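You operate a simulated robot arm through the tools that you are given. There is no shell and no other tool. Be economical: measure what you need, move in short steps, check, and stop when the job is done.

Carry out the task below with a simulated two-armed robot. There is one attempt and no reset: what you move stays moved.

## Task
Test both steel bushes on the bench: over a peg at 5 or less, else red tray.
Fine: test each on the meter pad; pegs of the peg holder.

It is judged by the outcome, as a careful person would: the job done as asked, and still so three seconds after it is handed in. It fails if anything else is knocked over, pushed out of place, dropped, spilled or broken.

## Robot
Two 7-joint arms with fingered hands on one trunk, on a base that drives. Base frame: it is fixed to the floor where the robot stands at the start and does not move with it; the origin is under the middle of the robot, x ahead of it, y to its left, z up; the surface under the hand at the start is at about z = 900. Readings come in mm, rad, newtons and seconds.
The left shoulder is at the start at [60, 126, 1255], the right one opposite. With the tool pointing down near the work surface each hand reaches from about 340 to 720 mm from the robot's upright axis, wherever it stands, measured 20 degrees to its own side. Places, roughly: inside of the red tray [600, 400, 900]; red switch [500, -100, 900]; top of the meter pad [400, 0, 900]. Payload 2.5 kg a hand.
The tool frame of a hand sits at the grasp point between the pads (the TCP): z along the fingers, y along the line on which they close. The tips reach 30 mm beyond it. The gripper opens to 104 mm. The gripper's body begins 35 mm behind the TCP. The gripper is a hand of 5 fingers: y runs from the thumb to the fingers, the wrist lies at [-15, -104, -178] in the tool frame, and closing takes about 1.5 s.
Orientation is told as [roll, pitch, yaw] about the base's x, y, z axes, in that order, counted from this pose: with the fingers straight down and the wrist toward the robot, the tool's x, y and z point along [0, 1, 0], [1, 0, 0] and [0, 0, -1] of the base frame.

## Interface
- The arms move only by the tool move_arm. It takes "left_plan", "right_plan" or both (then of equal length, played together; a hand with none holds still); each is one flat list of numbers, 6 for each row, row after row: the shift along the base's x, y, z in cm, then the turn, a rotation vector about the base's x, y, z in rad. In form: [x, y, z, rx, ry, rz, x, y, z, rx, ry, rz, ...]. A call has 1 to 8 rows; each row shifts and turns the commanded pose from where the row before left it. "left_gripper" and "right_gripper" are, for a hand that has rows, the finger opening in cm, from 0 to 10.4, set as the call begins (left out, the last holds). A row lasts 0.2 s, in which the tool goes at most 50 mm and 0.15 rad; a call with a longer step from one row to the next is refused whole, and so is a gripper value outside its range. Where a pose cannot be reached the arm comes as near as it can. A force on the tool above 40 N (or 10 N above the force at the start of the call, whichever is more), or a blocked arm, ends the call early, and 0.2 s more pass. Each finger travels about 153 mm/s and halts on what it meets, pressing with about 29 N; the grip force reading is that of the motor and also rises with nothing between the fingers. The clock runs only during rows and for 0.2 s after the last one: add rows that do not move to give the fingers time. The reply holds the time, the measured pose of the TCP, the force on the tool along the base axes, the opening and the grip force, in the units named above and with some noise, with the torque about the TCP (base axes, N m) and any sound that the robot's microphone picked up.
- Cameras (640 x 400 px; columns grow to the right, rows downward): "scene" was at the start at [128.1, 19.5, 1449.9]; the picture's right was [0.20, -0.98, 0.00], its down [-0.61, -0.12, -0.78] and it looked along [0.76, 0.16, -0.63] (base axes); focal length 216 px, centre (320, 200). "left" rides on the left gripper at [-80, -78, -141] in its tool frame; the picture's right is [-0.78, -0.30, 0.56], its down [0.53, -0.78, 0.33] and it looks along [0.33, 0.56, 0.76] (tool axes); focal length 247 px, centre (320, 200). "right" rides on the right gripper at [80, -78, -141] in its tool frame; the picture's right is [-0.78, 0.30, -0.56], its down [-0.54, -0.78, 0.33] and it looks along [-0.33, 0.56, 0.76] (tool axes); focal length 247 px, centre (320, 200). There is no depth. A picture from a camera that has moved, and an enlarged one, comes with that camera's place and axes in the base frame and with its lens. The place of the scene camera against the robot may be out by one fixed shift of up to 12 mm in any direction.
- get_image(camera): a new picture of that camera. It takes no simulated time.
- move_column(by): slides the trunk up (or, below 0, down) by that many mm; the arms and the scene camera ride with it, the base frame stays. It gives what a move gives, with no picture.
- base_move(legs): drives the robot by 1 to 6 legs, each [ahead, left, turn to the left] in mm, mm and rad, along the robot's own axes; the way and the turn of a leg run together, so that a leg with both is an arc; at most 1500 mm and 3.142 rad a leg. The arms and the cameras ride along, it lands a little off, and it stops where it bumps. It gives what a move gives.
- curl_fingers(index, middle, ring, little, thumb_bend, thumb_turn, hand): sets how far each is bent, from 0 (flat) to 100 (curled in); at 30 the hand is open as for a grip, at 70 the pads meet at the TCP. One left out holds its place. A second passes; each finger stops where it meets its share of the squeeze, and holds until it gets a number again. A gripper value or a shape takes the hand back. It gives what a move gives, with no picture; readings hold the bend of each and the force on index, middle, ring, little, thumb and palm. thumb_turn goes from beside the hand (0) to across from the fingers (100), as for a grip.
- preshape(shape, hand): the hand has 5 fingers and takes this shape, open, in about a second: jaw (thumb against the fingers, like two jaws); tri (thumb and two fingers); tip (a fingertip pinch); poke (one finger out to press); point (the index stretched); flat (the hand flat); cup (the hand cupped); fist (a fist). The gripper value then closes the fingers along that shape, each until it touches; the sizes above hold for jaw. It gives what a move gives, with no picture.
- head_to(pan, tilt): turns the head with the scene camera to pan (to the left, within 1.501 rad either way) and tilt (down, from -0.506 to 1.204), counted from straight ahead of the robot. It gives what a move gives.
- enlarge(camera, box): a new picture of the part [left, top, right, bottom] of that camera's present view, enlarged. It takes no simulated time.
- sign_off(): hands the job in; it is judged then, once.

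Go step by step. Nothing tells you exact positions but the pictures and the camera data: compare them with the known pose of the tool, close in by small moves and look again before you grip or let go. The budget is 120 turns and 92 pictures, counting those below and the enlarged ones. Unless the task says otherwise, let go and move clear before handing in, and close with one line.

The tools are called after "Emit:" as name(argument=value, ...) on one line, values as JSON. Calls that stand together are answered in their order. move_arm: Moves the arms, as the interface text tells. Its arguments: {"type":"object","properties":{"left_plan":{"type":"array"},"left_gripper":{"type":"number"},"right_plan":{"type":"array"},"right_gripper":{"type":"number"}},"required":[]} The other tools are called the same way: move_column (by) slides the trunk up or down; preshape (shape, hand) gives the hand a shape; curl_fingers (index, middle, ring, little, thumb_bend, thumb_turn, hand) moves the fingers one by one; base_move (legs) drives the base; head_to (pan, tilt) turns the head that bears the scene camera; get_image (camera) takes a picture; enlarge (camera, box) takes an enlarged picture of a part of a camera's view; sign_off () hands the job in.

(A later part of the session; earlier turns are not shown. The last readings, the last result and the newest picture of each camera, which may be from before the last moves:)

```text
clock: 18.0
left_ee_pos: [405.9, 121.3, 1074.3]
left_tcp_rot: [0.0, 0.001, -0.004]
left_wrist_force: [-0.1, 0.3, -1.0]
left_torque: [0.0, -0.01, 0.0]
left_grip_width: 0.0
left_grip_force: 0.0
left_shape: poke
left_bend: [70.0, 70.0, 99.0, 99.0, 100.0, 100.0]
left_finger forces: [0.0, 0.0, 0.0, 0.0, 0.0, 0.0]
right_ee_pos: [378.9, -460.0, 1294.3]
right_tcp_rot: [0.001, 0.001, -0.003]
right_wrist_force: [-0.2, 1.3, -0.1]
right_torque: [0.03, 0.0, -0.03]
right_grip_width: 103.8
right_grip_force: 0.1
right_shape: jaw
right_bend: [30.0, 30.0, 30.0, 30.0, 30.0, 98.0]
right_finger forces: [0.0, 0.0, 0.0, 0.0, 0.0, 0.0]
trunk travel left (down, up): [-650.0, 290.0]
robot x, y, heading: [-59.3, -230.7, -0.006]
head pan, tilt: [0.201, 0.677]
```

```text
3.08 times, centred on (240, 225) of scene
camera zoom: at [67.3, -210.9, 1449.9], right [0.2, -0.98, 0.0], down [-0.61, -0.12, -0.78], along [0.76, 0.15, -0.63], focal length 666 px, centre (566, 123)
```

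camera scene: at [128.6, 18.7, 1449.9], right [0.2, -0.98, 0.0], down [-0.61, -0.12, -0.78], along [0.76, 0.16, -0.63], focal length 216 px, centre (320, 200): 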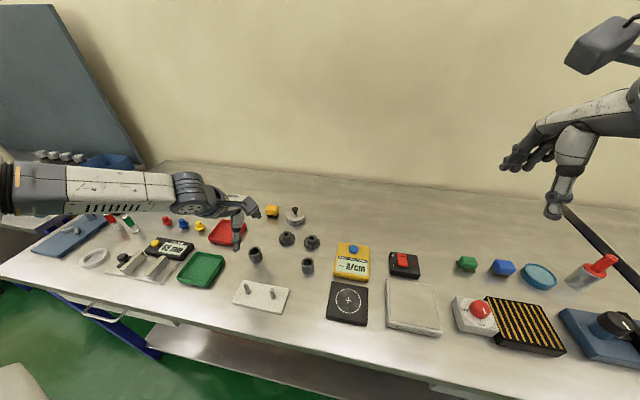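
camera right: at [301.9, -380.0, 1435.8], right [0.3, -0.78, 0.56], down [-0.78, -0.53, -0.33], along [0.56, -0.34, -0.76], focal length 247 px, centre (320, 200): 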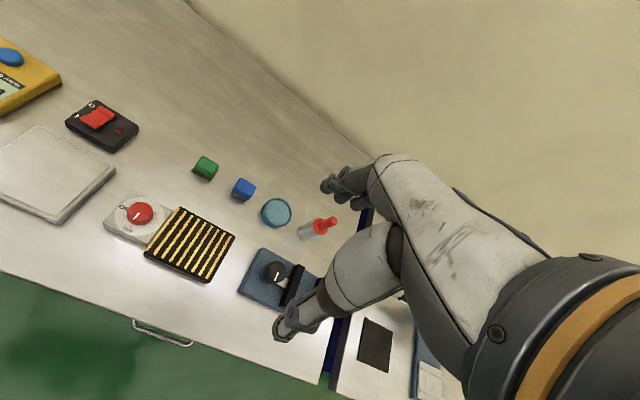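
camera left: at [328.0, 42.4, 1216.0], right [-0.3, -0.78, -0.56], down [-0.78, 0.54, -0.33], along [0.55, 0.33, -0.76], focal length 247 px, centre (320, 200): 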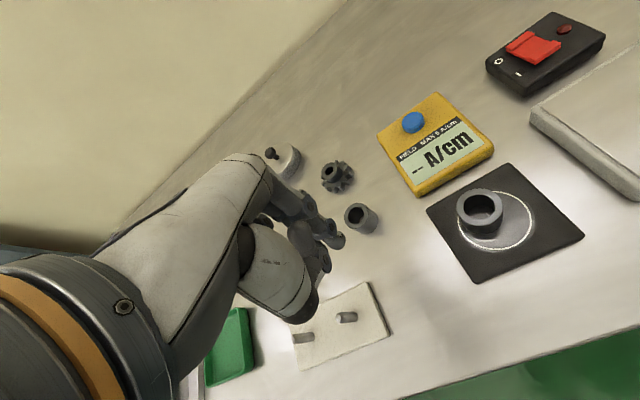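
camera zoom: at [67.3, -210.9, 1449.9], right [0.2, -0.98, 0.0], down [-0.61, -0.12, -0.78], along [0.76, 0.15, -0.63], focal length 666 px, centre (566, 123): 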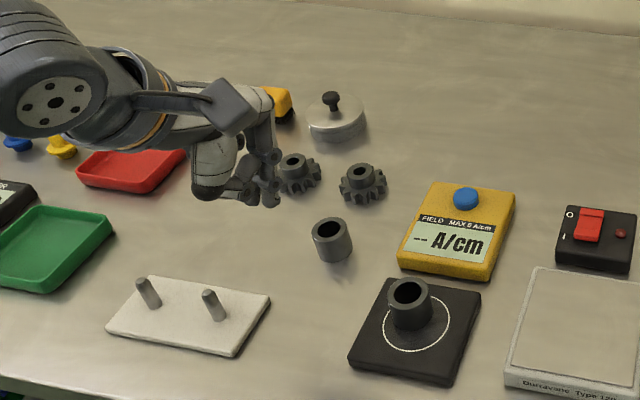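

The fingertip lies about 30 mm below the TCP; the button is near [555, -2, 931]. Moving above it.

Emit:
move_arm(left_plan=[3.0, -2.3, -1.2, 0, 0, 0, 3.0, -2.3, -1.2, 0, 0, 0, 3.0, -2.3, -1.2, 0, 0, 0, 3.0, -2.3, -1.2, 0, 0, 0, 2.8, -2.4, -1.4, 0, 0, 0])

Emit:
get_image(camera="left")

Emit:
enlarge(camera="scene", box=[200, 170, 320, 280])

```text
clock: 19.2
left_ee_pos: [536.5, 11.0, 1021.5]
left_tcp_rot: [0.002, 0.003, -0.001]
left_wrist_force: [-0.2, -0.3, 0.7]
left_torque: [-0.03, -0.03, 0.01]
left_grip_width: 0.2
left_grip_force: 0.0
left_shape: poke
left_bend: [70.0, 70.0, 99.0, 99.0, 100.0, 100.0]
left_finger forces: [0.0, 0.1, 0.0, 0.0, 0.0, 0.1]
left hand out of reach, approached as far as the arm can: row 5
right_ee_pos: [379.2, -461.4, 1294.5]
right_tcp_rot: [-0.001, 0.0, -0.004]
right_wrist_force: [-0.9, 0.3, -0.4]
right_torque: [-0.02, -0.04, -0.01]
right_grip_width: 103.9
right_grip_force: 0.1
right_shape: jaw
right_bend: [30.0, 30.0, 30.0, 30.0, 30.0, 98.0]
right_finger forces: [0.0, 0.0, 0.0, 0.0, 0.1, 0.1]
trunk travel left (down, up): [-650.0, 290.0]
robot x, y, heading: [-57.0, -227.9, 0.002]
head pan, tilt: [0.201, 0.677]
```

```text
59 pictures are left
camera left: at [459.4, -68.3, 1163.0], right [-0.3, -0.78, -0.56], down [-0.78, 0.54, -0.33], along [0.55, 0.33, -0.76], focal length 247 px, centre (320, 200)
```

left: 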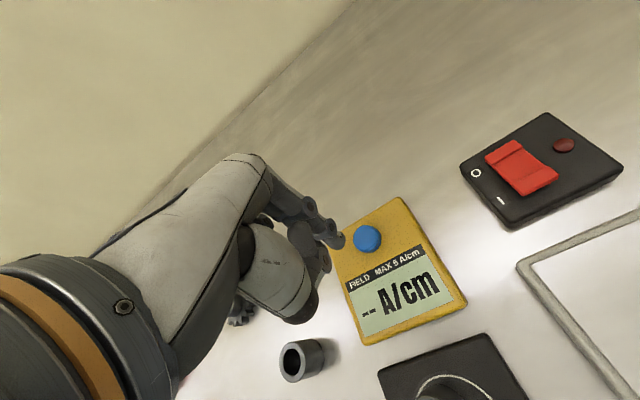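

```text
3.64 times, centred on (260, 225) of scene
camera zoom: at [66.9, -211.0, 1450.0], right [0.2, -0.98, 0.0], down [-0.61, -0.12, -0.78], along [0.76, 0.15, -0.63], focal length 787 px, centre (538, 109)
```

zoom: 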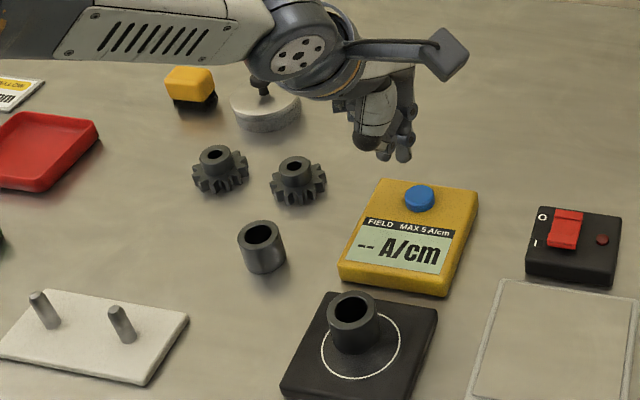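

At the edge of reach again; I'll drive forward 50 mm and then step back over the button.

Emit:
base_move(legs=[[50, 0, 0]])

Emit:
move_arm(left_plan=[-1.8, -0.5, 0, 0, 0, 0, -1.8, -0.4, -1, 0, 0, 0, 0, 0, -1, 0, 0, 0])

Emit:
get_image(camera="left")

```text
clock: 20.1
left_ee_pos: [587.0, 11.2, 1020.7]
left_tcp_rot: [0.0, 0.004, -0.001]
left_wrist_force: [0.4, -0.5, -0.4]
left_torque: [0.02, 0.0, 0.0]
left_grip_width: 0.3
left_grip_force: 0.0
left_shape: poke
left_bend: [70.0, 70.0, 99.0, 99.0, 100.0, 100.0]
left_finger forces: [0.0, 0.0, 0.0, 0.0, 0.1, 0.0]
right_ee_pos: [430.3, -460.6, 1294.4]
right_tcp_rot: [0.0, 0.003, -0.003]
right_wrist_force: [0.6, 1.3, 0.1]
right_torque: [0.01, 0.07, 0.04]
right_grip_width: 103.4
right_grip_force: 0.0
right_shape: jaw
right_bend: [30.0, 30.0, 30.0, 30.0, 30.0, 98.0]
right_finger forces: [0.0, 0.1, 0.0, 0.0, 0.0, 0.1]
trunk travel left (down, up): [-650.0, 290.0]
robot x, y, heading: [-13.7, -231.4, -0.004]
head pan, tilt: [0.201, 0.677]
```

```text
clock: 20.9
left_ee_pos: [552.0, 3.1, 1001.6]
left_tcp_rot: [0.0, 0.001, -0.002]
left_wrist_force: [0.7, 0.4, -0.3]
left_torque: [0.0, 0.01, 0.0]
left_grip_width: 0.1
left_grip_force: 0.1
left_shape: poke
left_bend: [70.0, 70.0, 99.0, 99.0, 100.0, 100.0]
left_finger forces: [0.0, 0.0, 0.0, 0.1, 0.0, 0.0]
right_ee_pos: [428.8, -459.6, 1293.4]
right_tcp_rot: [0.001, -0.001, -0.003]
right_wrist_force: [0.5, 0.3, -0.2]
right_torque: [-0.02, -0.01, -0.02]
right_grip_width: 103.6
right_grip_force: 0.1
right_shape: jaw
right_bend: [30.0, 30.0, 30.0, 30.0, 30.0, 98.0]
right_finger forces: [0.0, 0.0, 0.1, 0.0, 0.0, 0.1]
trunk travel left (down, up): [-650.0, 290.0]
robot x, y, heading: [-10.9, -229.9, 0.0]
head pan, tilt: [0.201, 0.677]
```

```text
57 pictures are left
camera left: at [473.0, -76.4, 1143.6], right [-0.3, -0.78, -0.56], down [-0.78, 0.54, -0.33], along [0.56, 0.33, -0.76], focal length 247 px, centre (320, 200)
```

left: 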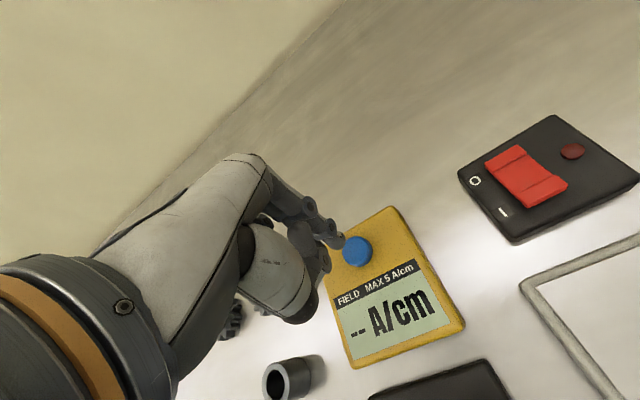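

The button is at about [555, -1]. Descending toward it.

Emit:
move_arm(left_plan=[0.2, 0.3, -1.5, 0, 0, 0, 0, 0, -1.5, 0, 0, 0])

Emit:
enlarge(camera="left", box=[240, 160, 460, 340])

Emit:
enlarge(camera="scene", box=[200, 190, 320, 300])

```text
clock: 21.5
left_ee_pos: [549.6, 8.4, 975.3]
left_tcp_rot: [0.0, 0.002, -0.003]
left_wrist_force: [-0.1, -0.4, -0.8]
left_torque: [0.0, 0.02, 0.03]
left_grip_width: 0.0
left_grip_force: 0.0
left_shape: poke
left_bend: [70.0, 70.0, 99.0, 99.0, 100.0, 100.0]
left_finger forces: [0.1, 0.0, 0.0, 0.1, 0.0, 0.0]
left hand out of reach, approached as far as the arm can: row 2
right_ee_pos: [428.0, -459.2, 1295.2]
right_tcp_rot: [0.0, 0.0, -0.002]
right_wrist_force: [-0.2, 0.6, 0.3]
right_torque: [0.02, 0.0, -0.04]
right_grip_width: 103.5
right_grip_force: 0.0
right_shape: jaw
right_bend: [30.0, 30.0, 30.0, 30.0, 30.0, 98.0]
right_finger forces: [0.0, 0.0, 0.1, 0.0, 0.1, 0.0]
trunk travel left (down, up): [-650.0, 290.0]
robot x, y, heading: [-8.7, -230.3, -0.002]
head pan, tilt: [0.201, 0.677]
```

```text
2.22 times, centred on (350, 250) of left
camera zoom: at [471.4, -71.7, 1117.1], right [-0.3, -0.78, -0.56], down [-0.78, 0.54, -0.33], along [0.56, 0.33, -0.76], focal length 549 px, centre (253, 89)
```

zoom: 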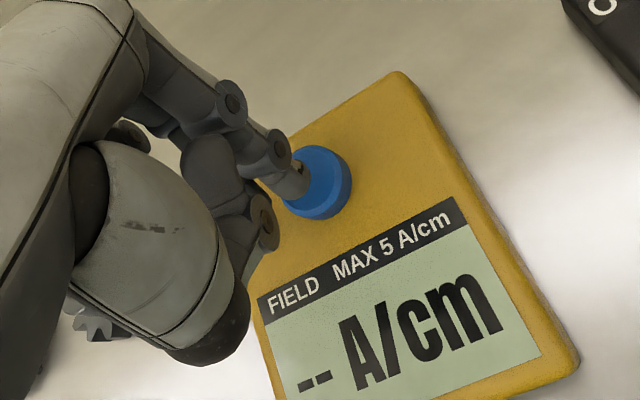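

```text
3.64 times, centred on (260, 245) of scene
camera zoom: at [116.6, -211.1, 1449.9], right [0.2, -0.98, 0.0], down [-0.61, -0.12, -0.78], along [0.76, 0.15, -0.63], focal length 787 px, centre (538, 36)
```

zoom: 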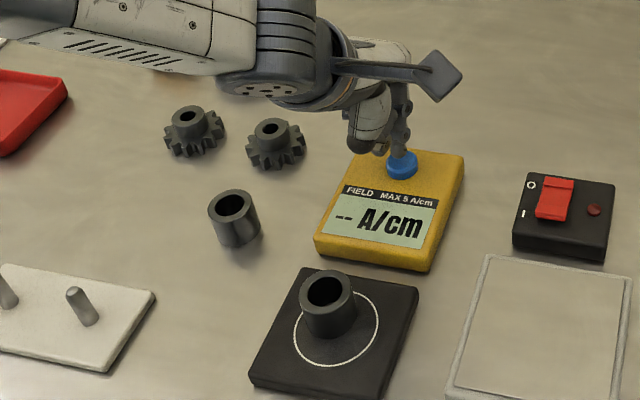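

The fingertip is over the button but this pose is awkward for the arm (it wants to move left). I'll raise, drive the base right 80 mm and forward 30 mm, and come back over the button.

Emit:
move_arm(left_plan=[0, 0, 2.5, 0, 0, 0, 0, 0, 2.5, 0, 0, 0])

Emit:
base_move(legs=[[30, -80, 0]])

```text
clock: 22.1
left_ee_pos: [549.6, 6.6, 1024.3]
left_tcp_rot: [-0.001, 0.002, -0.003]
left_wrist_force: [-0.1, -0.9, 0.5]
left_torque: [-0.02, 0.03, -0.01]
left_grip_width: 0.0
left_grip_force: 0.0
left_shape: poke
left_bend: [70.0, 70.0, 99.0, 99.0, 100.0, 100.0]
left_finger forces: [0.0, 0.0, 0.0, 0.0, 0.0, 0.0]
right_ee_pos: [429.1, -459.9, 1295.0]
right_tcp_rot: [0.001, 0.0, -0.002]
right_wrist_force: [0.7, 1.4, -1.0]
right_torque: [-0.03, -0.01, 0.03]
right_grip_width: 103.7
right_grip_force: 0.0
right_shape: jaw
right_bend: [30.0, 30.0, 30.0, 30.0, 30.0, 98.0]
right_finger forces: [0.0, 0.0, 0.1, 0.1, 0.0, 0.1]
trunk travel left (down, up): [-650.0, 290.0]
robot x, y, heading: [-13.4, -227.8, 0.004]
head pan, tilt: [0.201, 0.677]
```

```text
clock: 23.2
left_ee_pos: [580.1, -73.7, 1024.7]
left_tcp_rot: [0.003, 0.001, -0.002]
left_wrist_force: [-0.1, -0.3, -0.2]
left_torque: [0.0, 0.02, -0.03]
left_grip_width: 0.0
left_grip_force: 0.1
left_shape: poke
left_bend: [70.0, 70.0, 99.0, 99.0, 100.0, 100.0]
left_finger forces: [0.0, 0.0, 0.1, 0.1, 0.0, 0.0]
right_ee_pos: [457.5, -540.0, 1294.1]
right_tcp_rot: [-0.001, 0.0, -0.004]
right_wrist_force: [0.3, -0.4, 0.6]
right_torque: [0.03, 0.01, -0.02]
right_grip_width: 103.8
right_grip_force: 0.1
right_shape: jaw
right_bend: [30.0, 30.0, 30.0, 30.0, 30.0, 98.0]
right_finger forces: [0.0, 0.0, 0.0, 0.0, 0.0, 0.0]
trunk travel left (down, up): [-650.0, 290.0]
robot x, y, heading: [19.6, -313.2, -0.007]
head pan, tilt: [0.201, 0.677]
```

Emit:
move_arm(left_plan=[-1.3, 4.0, 0, 0, 0, 0, -1.3, 4.0, 0, 0, 0, 0, 0, 0, -2.2, 0, 0, 0, 0, 0, -2.3, 0, 0, 0])

Emit:
enlarge(camera="left", box=[240, 160, 460, 340])

```text
clock: 24.2
left_ee_pos: [555.0, 7.5, 978.6]
left_tcp_rot: [0.001, -0.001, -0.001]
left_wrist_force: [0.3, 0.6, 0.2]
left_torque: [0.0, -0.02, -0.01]
left_grip_width: 0.0
left_grip_force: 0.0
left_shape: poke
left_bend: [70.0, 70.0, 99.0, 99.0, 100.0, 100.0]
left_finger forces: [0.0, 0.0, 0.0, 0.0, 0.0, 0.0]
right_ee_pos: [457.9, -540.0, 1294.8]
right_tcp_rot: [-0.001, 0.0, -0.003]
right_wrist_force: [0.7, 0.1, -0.5]
right_torque: [0.0, 0.0, 0.0]
right_grip_width: 103.7
right_grip_force: 0.0
right_shape: jaw
right_bend: [30.0, 30.0, 30.0, 30.0, 30.0, 98.0]
right_finger forces: [0.1, 0.0, 0.0, 0.0, 0.1, 0.1]
trunk travel left (down, up): [-650.0, 290.0]
robot x, y, heading: [18.0, -309.7, -0.0]
head pan, tilt: [0.201, 0.677]
```

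```text
2.22 times, centred on (350, 250) of left
camera zoom: at [476.8, -71.1, 1119.5], right [-0.3, -0.78, -0.56], down [-0.78, 0.54, -0.33], along [0.56, 0.33, -0.76], focal length 549 px, centre (253, 89)
```

zoom: 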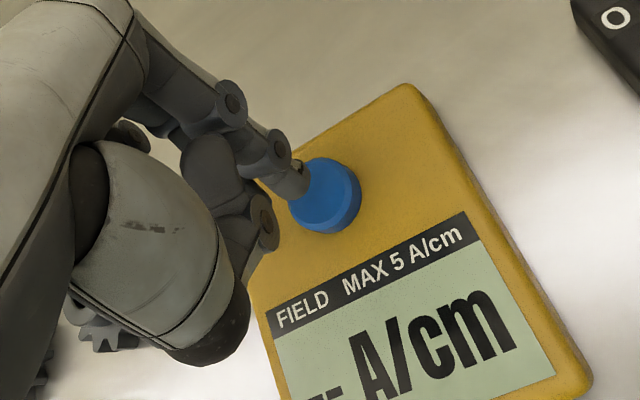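

Now it reaches freely; the tip is within a few mm of the button centre. Pressing gently.

Emit:
move_arm(left_plan=[-0.2, -0.1, -1.2, 0, 0, 0, 0, 0, -0.3, 0, 0, 0, 0, 0, -0.3, 0, 0, 0])

Emit:
enlarge(camera="left", box=[240, 160, 460, 340])

```text
clock: 25.0
left_ee_pos: [551.5, 5.7, 960.6]
left_tcp_rot: [-0.001, 0.001, -0.002]
left_wrist_force: [0.1, 1.3, 2.8]
left_torque: [0.01, -0.02, -0.02]
left_grip_width: 0.0
left_grip_force: 0.1
left_shape: poke
left_bend: [70.0, 70.0, 99.0, 99.0, 100.0, 100.0]
left_finger forces: [2.1, 0.6, 0.1, 0.1, 0.0, 0.0]
right_ee_pos: [458.0, -539.8, 1294.3]
right_tcp_rot: [0.0, 0.0, -0.002]
right_wrist_force: [0.1, 0.2, -0.3]
right_torque: [0.0, -0.01, 0.01]
right_grip_width: 103.5
right_grip_force: 0.1
right_shape: jaw
right_bend: [30.0, 30.0, 30.0, 30.0, 30.0, 98.0]
right_finger forces: [0.1, 0.0, 0.0, 0.1, 0.0, 0.0]
trunk travel left (down, up): [-650.0, 290.0]
robot x, y, heading: [19.6, -309.7, -0.001]
head pan, tilt: [0.201, 0.677]
heard: click
```

```text
2.22 times, centred on (350, 250) of left
camera zoom: at [473.8, -73.0, 1102.4], right [-0.3, -0.78, -0.56], down [-0.78, 0.54, -0.33], along [0.56, 0.33, -0.76], focal length 549 px, centre (253, 89)
```

zoom: 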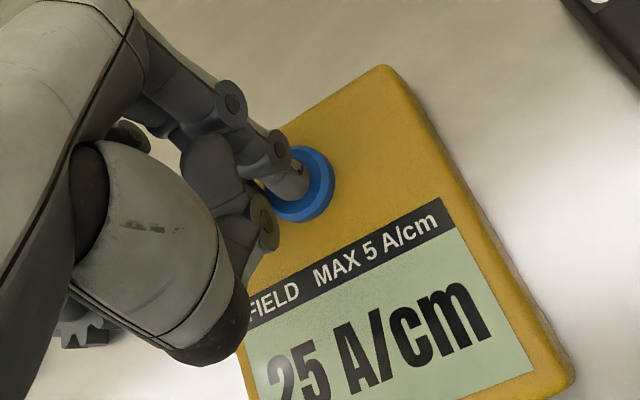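

A click, and a reading appeared. I'll lift off and read it in full.

Emit:
move_arm(left_plan=[0, 0, 2.5, 0, 0, 0, 0, 0, 3.5, 0, 0, 0, 0, 0, 4, 0, 0, 0])

Emit:
enlarge(camera="scene", box=[180, 200, 280, 290])

Emit:
get_image(camera="left")

```text
clock: 25.8
left_ee_pos: [550.7, 6.0, 1059.7]
left_tcp_rot: [-0.001, 0.003, -0.002]
left_wrist_force: [0.3, -0.5, -0.4]
left_torque: [0.01, -0.03, -0.02]
left_grip_width: 0.0
left_grip_force: 0.1
left_shape: poke
left_bend: [70.0, 70.0, 99.0, 99.0, 100.0, 100.0]
left_finger forces: [0.0, 0.0, 0.0, 0.1, 0.1, 0.1]
right_ee_pos: [457.3, -540.9, 1295.0]
right_tcp_rot: [0.001, 0.0, -0.002]
right_wrist_force: [0.4, -0.4, -0.6]
right_torque: [-0.02, 0.0, 0.0]
right_grip_width: 103.7
right_grip_force: 0.1
right_shape: jaw
right_bend: [30.0, 30.0, 30.0, 30.0, 30.0, 98.0]
right_finger forces: [0.0, 0.0, 0.0, 0.0, 0.1, 0.0]
trunk travel left (down, up): [-650.0, 290.0]
robot x, y, heading: [18.3, -309.8, -0.002]
head pan, tilt: [0.201, 0.677]
```

```text
4.44 times, centred on (230, 245) of scene
camera zoom: at [146.2, -291.1, 1449.9], right [0.2, -0.98, 0.0], down [-0.61, -0.12, -0.78], along [0.76, 0.15, -0.63], focal length 962 px, centre (720, 0)
```

zoom: 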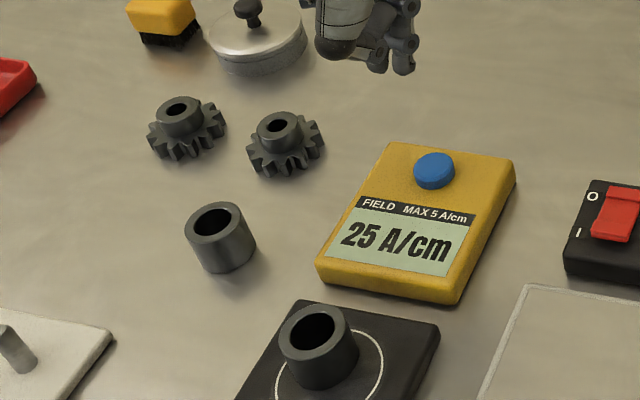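

```text
51 pictures are left
camera left: at [472.3, -73.0, 1200.8], right [-0.3, -0.78, -0.56], down [-0.78, 0.54, -0.33], along [0.55, 0.33, -0.76], focal length 247 px, centre (320, 200)
```

left: 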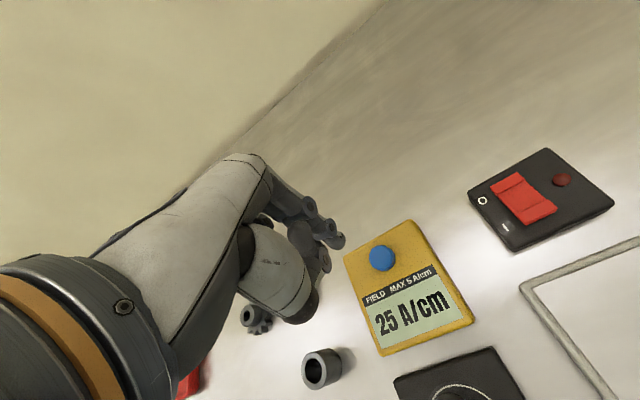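

Bush A reads 25 A/cm: it goes to the red tray. I'll return the base to where the pad was reachable and open the hand to the jaw shape.

Emit:
base_move(legs=[[-80, 70, 0]])

Emit:
preshape(hand="left", shape="jaw")

```text
clock: 27.0
left_ee_pos: [470.2, 76.4, 1059.5]
left_tcp_rot: [0.0, 0.001, -0.004]
left_wrist_force: [0.0, 0.3, -0.3]
left_torque: [0.0, 0.01, 0.0]
left_grip_width: 0.1
left_grip_force: 0.1
left_shape: poke
left_bend: [70.0, 70.0, 99.0, 99.0, 100.0, 100.0]
left_finger forces: [0.1, 0.0, 0.1, 0.0, 0.1, 0.0]
right_ee_pos: [377.3, -470.0, 1294.4]
right_tcp_rot: [0.001, 0.001, -0.002]
right_wrist_force: [-0.2, 0.4, 1.0]
right_torque: [-0.02, -0.04, -0.02]
right_grip_width: 103.6
right_grip_force: 0.1
right_shape: jaw
right_bend: [30.0, 30.0, 30.0, 30.0, 30.0, 98.0]
right_finger forces: [0.1, 0.1, 0.0, 0.0, 0.1, 0.0]
trunk travel left (down, up): [-650.0, 290.0]
robot x, y, heading: [-61.2, -243.1, -0.001]
head pan, tilt: [0.201, 0.677]
```

```text
clock: 27.9
left_ee_pos: [471.5, 75.3, 1059.0]
left_tcp_rot: [0.001, 0.002, -0.002]
left_wrist_force: [0.1, 0.6, -1.5]
left_torque: [0.02, 0.0, 0.0]
left_grip_width: 104.0
left_grip_force: 0.1
left_shape: jaw
left_bend: [30.0, 30.0, 30.0, 30.0, 30.0, 98.0]
left_finger forces: [0.1, 0.0, 0.0, 0.0, 0.0, 0.0]
right_ee_pos: [378.8, -468.8, 1294.6]
right_tcp_rot: [0.0, -0.001, -0.002]
right_wrist_force: [0.7, -0.1, -0.3]
right_torque: [-0.02, -0.02, 0.04]
right_grip_width: 103.7
right_grip_force: 0.0
right_shape: jaw
right_bend: [30.0, 30.0, 30.0, 30.0, 30.0, 98.0]
right_finger forces: [0.1, 0.0, 0.1, 0.0, 0.0, 0.0]
trunk travel left (down, up): [-650.0, 290.0]
robot x, y, heading: [-61.7, -240.2, -0.004]
head pan, tilt: [0.201, 0.677]
```

Emit:
move_arm(left_plan=[-2.3, -2.5, 0, 0, 0, 0, -2.3, -2.5, 0, 0, 0, 0, -2.3, -2.3, 0, 0, 0, 0, 0, 0, -2.2, 0, 0, 0, 0, 0, -2.2, 0, 0, 0], left_gripper=6)

Emit:
get_image(camera="left")

```text
clock: 29.1
left_ee_pos: [401.1, 3.0, 1015.0]
left_tcp_rot: [0.0, -0.001, -0.004]
left_wrist_force: [0.5, -0.8, 0.7]
left_torque: [-0.03, -0.03, 0.03]
left_grip_width: 60.4
left_grip_force: 0.1
left_shape: jaw
left_bend: [74.0, 41.0, 38.0, 43.0, 66.0, 100.0]
left_finger forces: [0.1, 0.1, 0.1, 0.1, 0.0, 0.0]
right_ee_pos: [378.8, -469.2, 1294.7]
right_tcp_rot: [0.001, 0.0, -0.001]
right_wrist_force: [-0.9, 0.2, -0.5]
right_torque: [-0.01, -0.02, -0.03]
right_grip_width: 103.5
right_grip_force: 0.0
right_shape: jaw
right_bend: [30.0, 30.0, 30.0, 30.0, 30.0, 98.0]
right_finger forces: [0.0, 0.1, 0.1, 0.1, 0.0, 0.0]
trunk travel left (down, up): [-650.0, 290.0]
robot x, y, heading: [-61.2, -238.9, -0.005]
head pan, tilt: [0.201, 0.677]
```

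```text
50 pictures are left
camera left: at [324.0, -75.3, 1156.8], right [-0.3, -0.78, -0.56], down [-0.78, 0.54, -0.33], along [0.56, 0.33, -0.76], focal length 247 px, centre (320, 200)
```

left: 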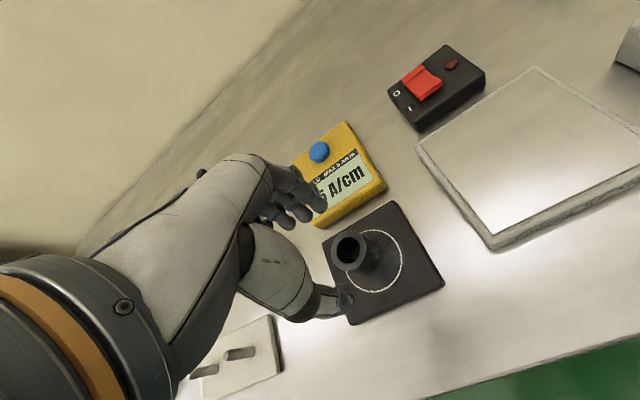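

Bush A's top is at about [405, 3]. Descending to grip height.

Emit:
move_arm(left_plan=[0.3, 0, -2.0, 0, 0, 0, 0, 0, -2.0, 0, 0, 0, 0, 0, -1.9, 0, 0, 0])

Emit:
enlarge(camera="left", box=[230, 150, 400, 340])

```text
clock: 29.9
left_ee_pos: [405.2, 1.8, 955.9]
left_tcp_rot: [0.0, 0.002, 0.0]
left_wrist_force: [0.4, -0.1, 0.5]
left_torque: [0.02, -0.01, 0.0]
left_grip_width: 60.5
left_grip_force: 0.0
left_shape: jaw
left_bend: [74.0, 41.0, 38.0, 43.0, 66.0, 100.0]
left_finger forces: [0.0, 0.0, 0.1, 0.0, 0.0, 0.1]
right_ee_pos: [379.2, -471.1, 1295.4]
right_tcp_rot: [-0.001, 0.0, -0.003]
right_wrist_force: [0.8, -0.4, 0.2]
right_torque: [-0.01, 0.0, -0.01]
right_grip_width: 103.7
right_grip_force: 0.1
right_shape: jaw
right_bend: [30.0, 30.0, 30.0, 30.0, 30.0, 98.0]
right_finger forces: [0.0, 0.0, 0.0, 0.0, 0.0, 0.1]
trunk travel left (down, up): [-650.0, 290.0]
robot x, y, heading: [-63.6, -242.5, -0.005]
head pan, tilt: [0.201, 0.677]
```

```text
2.11 times, centred on (315, 245) of left
camera zoom: at [327.4, -76.0, 1097.8], right [-0.3, -0.78, -0.56], down [-0.78, 0.54, -0.33], along [0.56, 0.33, -0.76], focal length 520 px, centre (330, 105)
```

zoom: 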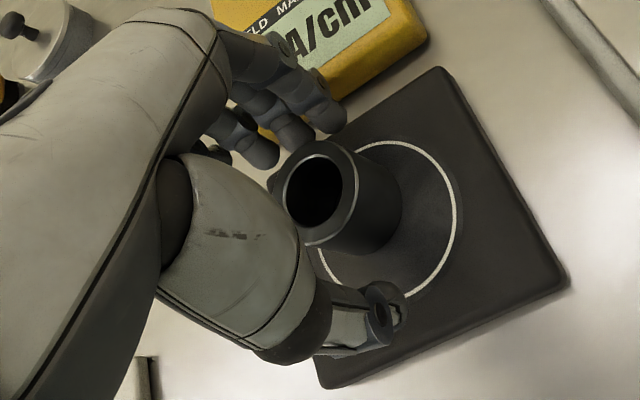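

Well positioned. Closing, then lifting.

Emit:
move_arm(left_plan=[0, 0, 0, 0, 0, 0, 0, 0, 0, 0, 0, 0, 0, 0, 0, 0, 0, 0, 0, 0, 0, 0, 0, 0, 0, 0, 0, 0, 0, 0], left_gripper=0)

Emit:
move_arm(left_plan=[0, 0, 2.0, 0, 0, 0, 0, 0, 3.0, 0, 0, 0, 0, 0, 3, 0, 0, 0, 0, 3, 1, 0, 0, 0])

Emit:
get_image(camera="left")

```text
clock: 31.1
left_ee_pos: [404.4, 2.8, 956.9]
left_tcp_rot: [0.0, 0.001, 0.0]
left_wrist_force: [-0.1, -0.4, 0.3]
left_torque: [0.0, 0.0, 0.02]
left_grip_width: 31.5
left_grip_force: 28.7
left_shape: jaw
left_bend: [74.0, 50.0, 55.0, 51.0, 75.0, 100.0]
left_finger forces: [14.6, 9.0, 0.1, 0.1, 23.9, 0.0]
right_ee_pos: [378.5, -470.2, 1295.3]
right_tcp_rot: [0.002, 0.0, -0.002]
right_wrist_force: [0.7, 0.0, 0.6]
right_torque: [0.0, 0.0, -0.02]
right_grip_width: 103.7
right_grip_force: 0.1
right_shape: jaw
right_bend: [30.0, 30.0, 30.0, 30.0, 30.0, 98.0]
right_finger forces: [0.0, 0.0, 0.0, 0.0, 0.0, 0.0]
trunk travel left (down, up): [-650.0, 290.0]
robot x, y, heading: [-60.0, -239.8, -0.002]
head pan, tilt: [0.201, 0.677]
```

```text
clock: 32.1
left_ee_pos: [406.1, 35.4, 1046.1]
left_tcp_rot: [0.001, 0.003, 0.0]
left_wrist_force: [-0.2, -0.5, -1.5]
left_torque: [0.0, 0.03, -0.02]
left_grip_width: 31.3
left_grip_force: 29.5
left_shape: jaw
left_bend: [74.0, 50.0, 55.0, 51.0, 75.0, 100.0]
left_finger forces: [14.7, 9.0, 0.1, 0.0, 24.0, 0.1]
right_ee_pos: [378.0, -467.8, 1293.5]
right_tcp_rot: [0.001, 0.0, -0.002]
right_wrist_force: [0.2, -0.1, 0.7]
right_torque: [0.0, 0.01, -0.02]
right_grip_width: 103.5
right_grip_force: 0.1
right_shape: jaw
right_bend: [30.0, 30.0, 30.0, 30.0, 30.0, 98.0]
right_finger forces: [0.0, 0.0, 0.0, 0.0, 0.0, 0.0]
trunk travel left (down, up): [-650.0, 290.0]
robot x, y, heading: [-61.8, -240.1, -0.001]
head pan, tilt: [0.201, 0.677]
```

```text
48 pictures are left
camera left: at [327.7, -43.6, 1187.2], right [-0.3, -0.78, -0.56], down [-0.78, 0.54, -0.33], along [0.55, 0.33, -0.76], focal length 247 px, centre (320, 200)
```

left: 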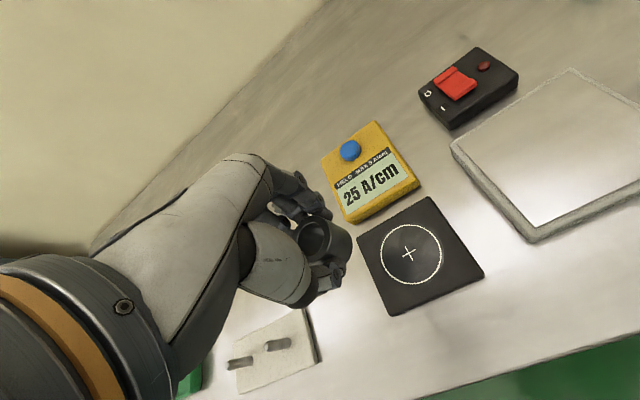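

Bush A is held. Driving left toward the red tray, then a little forward.

Emit:
base_move(legs=[[0, 340, 0], [80, 0, 0]])

Emit:
get_image(camera="left")

Emit:
get_image(camera="scene")

```text
clock: 35.0
left_ee_pos: [482.2, 379.4, 1046.0]
left_tcp_rot: [0.0, 0.001, 0.006]
left_wrist_force: [-0.6, -1.0, -2.6]
left_torque: [-0.01, -0.02, 0.01]
left_grip_width: 31.4
left_grip_force: 28.6
left_shape: jaw
left_bend: [74.0, 50.0, 55.0, 51.0, 75.0, 100.0]
left_finger forces: [14.8, 9.2, 0.0, 0.1, 24.0, 0.1]
right_ee_pos: [458.4, -124.4, 1294.7]
right_tcp_rot: [-0.002, 0.0, 0.004]
right_wrist_force: [0.4, 0.1, 0.3]
right_torque: [-0.01, 0.01, 0.03]
right_grip_width: 103.7
right_grip_force: 0.1
right_shape: jaw
right_bend: [30.0, 30.0, 30.0, 30.0, 30.0, 98.0]
right_finger forces: [0.0, 0.0, 0.1, 0.0, 0.0, 0.0]
trunk travel left (down, up): [-650.0, 290.0]
robot x, y, heading: [16.6, 102.5, 0.003]
head pan, tilt: [0.201, 0.677]
```

```text
47 pictures are left
camera left: at [405.3, 299.6, 1186.8], right [-0.29, -0.78, -0.56], down [-0.78, 0.53, -0.33], along [0.55, 0.34, -0.76], focal length 247 px, centre (320, 200)
```

left: 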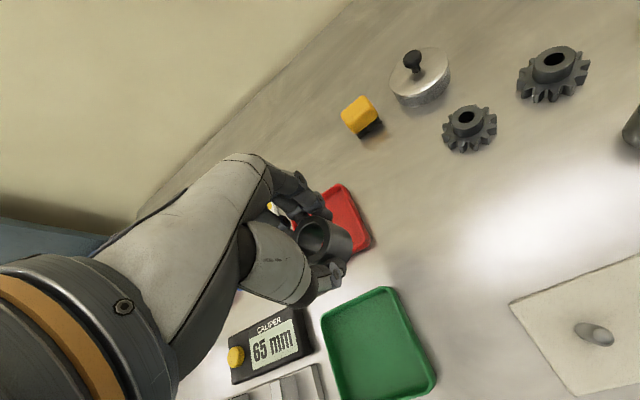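

```text
46 pictures are left
camera scene: at [145.5, 122.0, 1449.8], right [0.2, -0.98, 0.0], down [-0.61, -0.13, -0.78], along [0.76, 0.16, -0.63], focal length 216 px, centre (320, 200)
```

scene: 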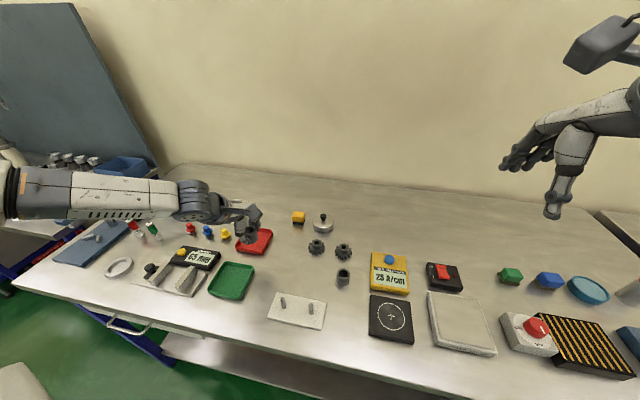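

Moving the bush over the red tray, near [570, 412] by the scene view, to look closer.

Emit:
move_arm(left_plan=[2.9, 0.5, 0, 0, 0, 0, 2.9, 0.5, 0, 0, 0, 0, 2.9, 0.5, 0, 0, 0, 0])

Emit:
get_image(camera="left")

Emit:
enlarge(camera="scene", box=[190, 180, 320, 290])

```text
clock: 35.8
left_ee_pos: [570.3, 394.3, 1043.8]
left_tcp_rot: [0.001, 0.004, 0.004]
left_wrist_force: [0.8, 0.1, -2.5]
left_torque: [0.01, 0.05, -0.01]
left_grip_width: 31.2
left_grip_force: 29.1
left_shape: jaw
left_bend: [74.0, 50.0, 55.0, 51.0, 75.0, 100.0]
left_finger forces: [14.9, 9.3, 0.1, 0.0, 24.1, 0.1]
right_ee_pos: [459.7, -126.5, 1293.3]
right_tcp_rot: [0.0, 0.0, 0.006]
right_wrist_force: [1.1, -1.0, 0.1]
right_torque: [-0.02, 0.01, -0.01]
right_grip_width: 103.8
right_grip_force: 0.1
right_shape: jaw
right_bend: [30.0, 30.0, 30.0, 30.0, 30.0, 98.0]
right_finger forces: [0.0, 0.0, 0.1, 0.0, 0.1, 0.0]
trunk travel left (down, up): [-650.0, 290.0]
robot x, y, heading: [16.1, 100.8, 0.005]
head pan, tilt: [0.201, 0.677]
```

```text
45 pictures are left
camera left: at [493.3, 315.2, 1185.8], right [-0.29, -0.78, -0.56], down [-0.78, 0.53, -0.33], along [0.55, 0.34, -0.76], focal length 247 px, centre (320, 200)
```

left: 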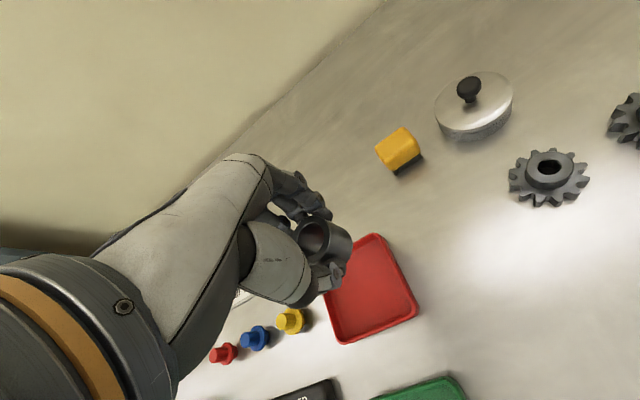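

```text
3.64 times, centred on (255, 235) of scene
camera zoom: at [145.3, 122.0, 1449.8], right [0.2, -0.98, 0.0], down [-0.61, -0.13, -0.78], along [0.76, 0.16, -0.63], focal length 787 px, centre (556, 73)
```

zoom: 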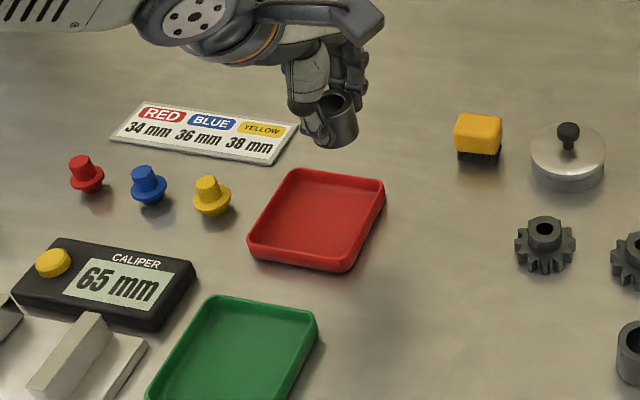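

The tray spans about x 515–603, y 383–475, centre [559, 428]. Moving over it and down partway.

Emit:
move_arm(left_plan=[-1.1, 3.4, 0, 0, 0, 0, 0, 0, -3.5, 0, 0, 0, 0, 0, -3.5, 0, 0, 0])

Emit:
get_image(camera="left")

Emit:
enlarge(camera="scene", box=[190, 180, 320, 290])

```text
clock: 36.6
left_ee_pos: [558.5, 430.2, 976.6]
left_tcp_rot: [0.001, 0.002, 0.004]
left_wrist_force: [0.0, -0.1, -2.7]
left_torque: [0.0, 0.0, 0.0]
left_grip_width: 31.3
left_grip_force: 29.6
left_shape: jaw
left_bend: [74.0, 50.0, 55.0, 51.0, 75.0, 100.0]
left_finger forces: [14.6, 9.1, 0.0, 0.0, 24.1, 0.0]
right_ee_pos: [457.2, -124.4, 1295.6]
right_tcp_rot: [0.0, 0.001, 0.006]
right_wrist_force: [-1.4, -0.1, 0.9]
right_torque: [0.01, -0.02, 0.03]
right_grip_width: 103.6
right_grip_force: 0.2
right_shape: jaw
right_bend: [30.0, 30.0, 30.0, 30.0, 30.0, 98.0]
right_finger forces: [0.0, 0.0, 0.0, 0.1, 0.1, 0.1]
trunk travel left (down, up): [-650.0, 290.0]
robot x, y, heading: [18.6, 102.3, 0.005]
head pan, tilt: [0.201, 0.677]
```

```text
43 pictures are left
camera left: at [481.1, 349.9, 1118.5], right [-0.29, -0.78, -0.56], down [-0.78, 0.53, -0.33], along [0.55, 0.34, -0.76], focal length 247 px, centre (320, 200)
```

left: 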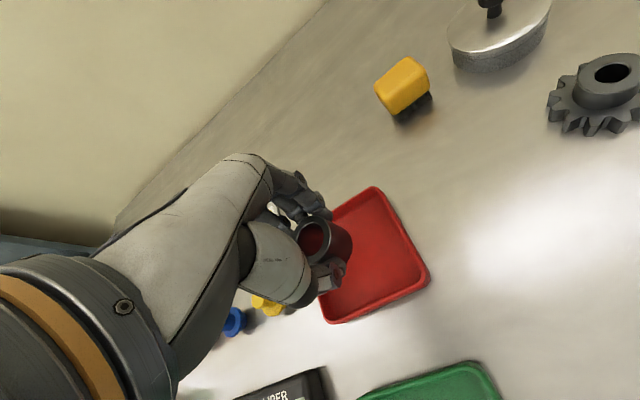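

```text
3.64 times, centred on (255, 235) of scene
camera zoom: at [144.8, 122.6, 1449.9], right [0.2, -0.98, 0.0], down [-0.61, -0.13, -0.78], along [0.76, 0.16, -0.63], focal length 787 px, centre (556, 73)
```

zoom: 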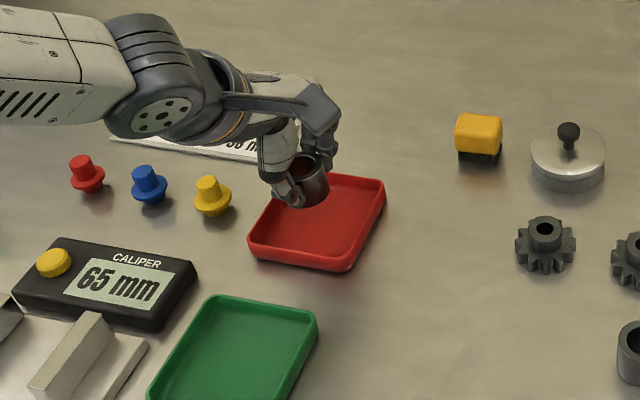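

Aligned on the tray centre. Lowering to touch.

Emit:
move_arm(left_plan=[0, 0, -1.5, 0, 0, 0, 0, 0, -1.1, 0, 0, 0, 0, 0, -0.3, 0, 0, 0, 0, 0, -0.2, 0, 0, 0])

```text
clock: 37.6
left_ee_pos: [560.1, 427.9, 948.7]
left_tcp_rot: [0.003, -0.004, 0.006]
left_wrist_force: [-0.2, 0.5, -1.2]
left_torque: [-0.04, 0.01, 0.03]
left_grip_width: 31.4
left_grip_force: 29.2
left_shape: jaw
left_bend: [74.0, 50.0, 55.0, 51.0, 75.0, 100.0]
left_finger forces: [14.7, 9.2, 0.0, 0.0, 23.9, 0.0]
left hand out of reach, approached as far as the arm can: row 4
right_ee_pos: [458.6, -124.7, 1295.3]
right_tcp_rot: [0.0, 0.0, 0.005]
right_wrist_force: [0.1, 0.9, -0.7]
right_torque: [-0.02, 0.0, 0.01]
right_grip_width: 103.5
right_grip_force: 0.0
right_shape: jaw
right_bend: [30.0, 30.0, 30.0, 30.0, 30.0, 98.0]
right_finger forces: [0.1, 0.1, 0.1, 0.0, 0.1, 0.1]
trunk travel left (down, up): [-650.0, 290.0]
robot x, y, heading: [12.5, 105.1, 0.006]
head pan, tilt: [0.201, 0.677]
```

At the arm's low limit, just above the floor of the tray; I'll use the trunk for the last few mm.

Emit:
move_column(by=-3)

```text
clock: 38.1
left_ee_pos: [558.6, 429.9, 945.6]
left_tcp_rot: [0.002, -0.007, 0.007]
left_wrist_force: [0.3, -0.7, -1.0]
left_torque: [-0.02, -0.02, 0.01]
left_grip_width: 31.4
left_grip_force: 29.0
left_shape: jaw
left_bend: [74.0, 50.0, 55.0, 51.0, 75.0, 100.0]
left_finger forces: [14.7, 9.1, 0.0, 0.0, 23.9, 0.0]
right_ee_pos: [458.3, -125.1, 1290.6]
right_tcp_rot: [0.001, 0.0, 0.006]
right_wrist_force: [0.0, 0.3, 0.0]
right_torque: [-0.02, 0.01, 0.01]
right_grip_width: 103.8
right_grip_force: 0.1
right_shape: jaw
right_bend: [30.0, 30.0, 30.0, 30.0, 30.0, 98.0]
right_finger forces: [0.0, 0.0, 0.0, 0.0, 0.1, 0.0]
trunk travel left (down, up): [-647.0, 293.0]
robot x, y, heading: [19.3, 100.1, 0.004]
head pan, tilt: [0.201, 0.677]
```

Emit:
move_column(by=-2)

Emit:
enlarge(camera="left", box=[250, 160, 450, 310])

```text
clock: 38.6
left_ee_pos: [560.7, 429.9, 945.3]
left_tcp_rot: [0.003, -0.011, 0.008]
left_wrist_force: [-1.0, 0.8, 4.3]
left_torque: [0.06, -0.08, -0.02]
left_grip_width: 31.5
left_grip_force: 28.6
left_shape: jaw
left_bend: [74.0, 50.0, 55.0, 51.0, 75.0, 100.0]
left_finger forces: [14.5, 9.3, 0.1, 0.0, 24.8, 0.0]
right_ee_pos: [457.0, -124.6, 1289.9]
right_tcp_rot: [0.001, -0.002, 0.005]
right_wrist_force: [0.2, -0.7, 0.9]
right_torque: [-0.01, 0.0, 0.01]
right_grip_width: 103.7
right_grip_force: 0.0
right_shape: jaw
right_bend: [30.0, 30.0, 30.0, 30.0, 30.0, 98.0]
right_finger forces: [0.0, 0.0, 0.0, 0.0, 0.0, 0.0]
trunk travel left (down, up): [-645.0, 295.0]
robot x, y, heading: [14.7, 99.7, 0.002]
head pan, tilt: [0.201, 0.677]
```

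```text
2.67 times, centred on (350, 235) of left
camera zoom: at [481.2, 349.3, 1085.2], right [-0.29, -0.78, -0.56], down [-0.78, 0.53, -0.34], along [0.56, 0.34, -0.76], focal length 659 px, centre (240, 107)
```

zoom: 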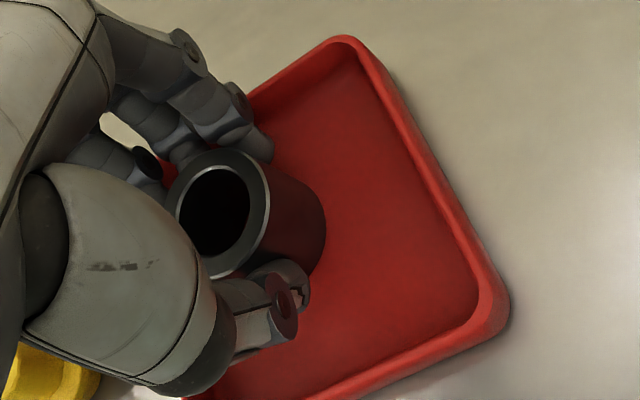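

Contact felt. Releasing inside the tray, then lifting.

Emit:
move_arm(left_plan=[0, 0, 0, 0, 0, 0, 0, 0, 0, 0, 0, 0, 0, 0, 0, 0, 0, 0, 0, 0, 0, 0, 0, 0], left_gripper=5.2)

Emit:
move_arm(left_plan=[0, 0, 1, 0, 0, 0, 0, 0, 1.5, 0, 0, 0])

Emit:
get_image(camera="left")

```text
clock: 39.6
left_ee_pos: [560.2, 429.0, 944.2]
left_tcp_rot: [0.002, -0.007, 0.006]
left_wrist_force: [-1.2, 0.4, -0.1]
left_torque: [0.0, 0.0, -0.03]
left_grip_width: 51.3
left_grip_force: 0.0
left_shape: jaw
left_bend: [74.0, 45.0, 41.0, 41.0, 70.0, 100.0]
left_finger forces: [0.1, 0.7, 0.0, 0.1, 0.0, 0.0]
right_ee_pos: [456.6, -125.0, 1289.4]
right_tcp_rot: [0.0, -0.001, 0.005]
right_wrist_force: [-0.1, -0.3, -0.3]
right_torque: [0.01, 0.02, -0.01]
right_grip_width: 103.6
right_grip_force: 0.1
right_shape: jaw
right_bend: [30.0, 30.0, 30.0, 30.0, 30.0, 98.0]
right_finger forces: [0.0, 0.0, 0.0, 0.1, 0.0, 0.1]
trunk travel left (down, up): [-645.0, 295.0]
robot x, y, heading: [17.6, 103.7, 0.007]
head pan, tilt: [0.201, 0.677]
```

```text
clock: 40.2
left_ee_pos: [558.6, 429.9, 968.3]
left_tcp_rot: [0.004, -0.006, 0.007]
left_wrist_force: [-0.3, 0.8, 0.4]
left_torque: [-0.02, 0.0, -0.01]
left_grip_width: 51.8
left_grip_force: 0.1
left_shape: jaw
left_bend: [74.0, 45.0, 41.0, 41.0, 70.0, 100.0]
left_finger forces: [0.0, 0.0, 0.0, 0.0, 0.0, 0.0]
right_ee_pos: [458.6, -125.3, 1291.0]
right_tcp_rot: [0.001, 0.001, 0.005]
right_wrist_force: [-0.7, -0.1, 0.3]
right_torque: [0.06, 0.01, -0.01]
right_grip_width: 103.6
right_grip_force: 0.0
right_shape: jaw
right_bend: [30.0, 30.0, 30.0, 30.0, 30.0, 98.0]
right_finger forces: [0.1, 0.2, 0.0, 0.0, 0.0, 0.0]
trunk travel left (down, up): [-645.0, 295.0]
robot x, y, heading: [18.1, 100.2, 0.004]
head pan, tilt: [0.201, 0.677]
```

```text
40 pictures are left
camera left: at [480.0, 349.6, 1109.2], right [-0.29, -0.78, -0.56], down [-0.78, 0.53, -0.34], along [0.56, 0.34, -0.76], focal length 247 px, centre (320, 200)
```

left: 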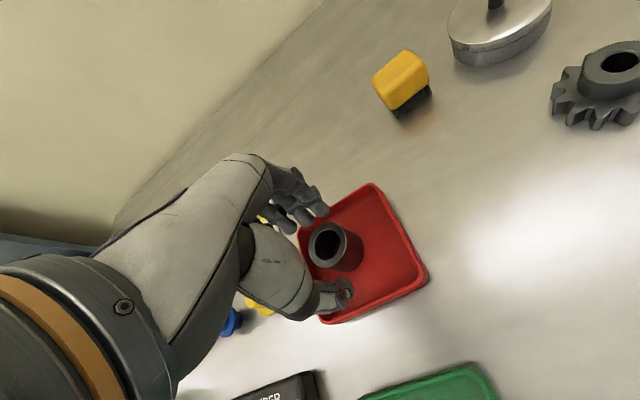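

Bush A stands in the red tray. Lifting clear and driving back right to fetch bush B near [478, 127].

Emit:
move_arm(left_plan=[0, 0, 4, 0, 0, 0, 0, 0, 4, 0, 0, 0])

Emit:
base_move(legs=[[-20, -250, 0]])

Emit:
move_arm(left_plan=[-2, -1.6, 0, 0, 0, 0, -2, -1.6, 0, 0, 0, 0, -2, -1.6, -2, 0, 0, 0], left_gripper=6.5)

Emit:
get_image(camera="left")

```text
clock: 40.8
left_ee_pos: [557.5, 430.5, 1047.0]
left_tcp_rot: [0.005, -0.006, 0.008]
left_wrist_force: [-0.7, -0.4, -0.1]
left_torque: [0.01, -0.02, -0.03]
left_grip_width: 52.0
left_grip_force: 0.1
left_shape: jaw
left_bend: [74.0, 45.0, 41.0, 41.0, 70.0, 100.0]
left_finger forces: [0.0, 0.0, 0.1, 0.1, 0.0, 0.0]
right_ee_pos: [458.0, -124.8, 1288.9]
right_tcp_rot: [0.0, 0.001, 0.005]
right_wrist_force: [0.1, 1.0, -0.1]
right_torque: [0.02, -0.01, 0.04]
right_grip_width: 103.6
right_grip_force: 0.0
right_shape: jaw
right_bend: [30.0, 30.0, 30.0, 30.0, 30.0, 98.0]
right_finger forces: [0.1, 0.0, 0.1, 0.1, 0.0, 0.0]
trunk travel left (down, up): [-645.0, 295.0]
robot x, y, heading: [13.5, 99.0, 0.003]
head pan, tilt: [0.201, 0.677]
```

```text
clock: 42.6
left_ee_pos: [539.3, 182.1, 1048.6]
left_tcp_rot: [0.003, -0.008, 0.009]
left_wrist_force: [-0.6, 0.8, -0.3]
left_torque: [0.02, 0.02, 0.04]
left_grip_width: 51.7
left_grip_force: 0.0
left_shape: jaw
left_bend: [74.0, 45.0, 41.0, 41.0, 70.0, 100.0]
left_finger forces: [0.0, 0.0, 0.0, 0.0, 0.0, 0.0]
right_ee_pos: [439.9, -373.9, 1288.7]
right_tcp_rot: [-0.001, 0.0, 0.006]
right_wrist_force: [0.0, 0.3, -0.8]
right_torque: [0.02, 0.02, -0.02]
right_grip_width: 103.8
right_grip_force: 0.0
right_shape: jaw
right_bend: [30.0, 30.0, 30.0, 30.0, 30.0, 98.0]
right_finger forces: [0.0, 0.0, 0.1, 0.0, 0.1, 0.0]
trunk travel left (down, up): [-645.0, 295.0]
robot x, y, heading: [-3.4, -148.3, 0.007]
head pan, tilt: [0.201, 0.677]
```

```text
clock: 43.4
left_ee_pos: [478.1, 135.2, 1027.3]
left_tcp_rot: [0.004, -0.008, 0.006]
left_wrist_force: [0.4, 0.3, 0.0]
left_torque: [0.02, 0.05, -0.01]
left_grip_width: 65.0
left_grip_force: 0.1
left_shape: jaw
left_bend: [28.0, 40.0, 36.0, 37.0, 63.0, 100.0]
left_finger forces: [0.0, 0.0, 0.0, 0.0, 0.0, 0.0]
right_ee_pos: [438.9, -372.5, 1290.0]
right_tcp_rot: [0.0, 0.0, 0.005]
right_wrist_force: [0.6, 0.2, -0.4]
right_torque: [0.02, 0.0, -0.02]
right_grip_width: 103.8
right_grip_force: 0.1
right_shape: jaw
right_bend: [30.0, 30.0, 30.0, 30.0, 30.0, 98.0]
right_finger forces: [0.0, 0.1, 0.0, 0.0, 0.0, 0.0]
trunk travel left (down, up): [-645.0, 295.0]
robot x, y, heading: [-2.2, -148.7, 0.007]
head pan, tilt: [0.201, 0.677]
```

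```text
39 pictures are left
camera left: at [401.0, 55.1, 1168.4], right [-0.29, -0.78, -0.56], down [-0.78, 0.53, -0.34], along [0.56, 0.34, -0.76], focal length 247 px, centre (320, 200)
```

left: 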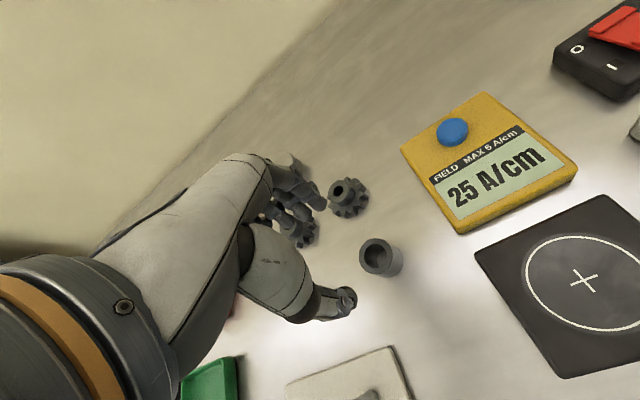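

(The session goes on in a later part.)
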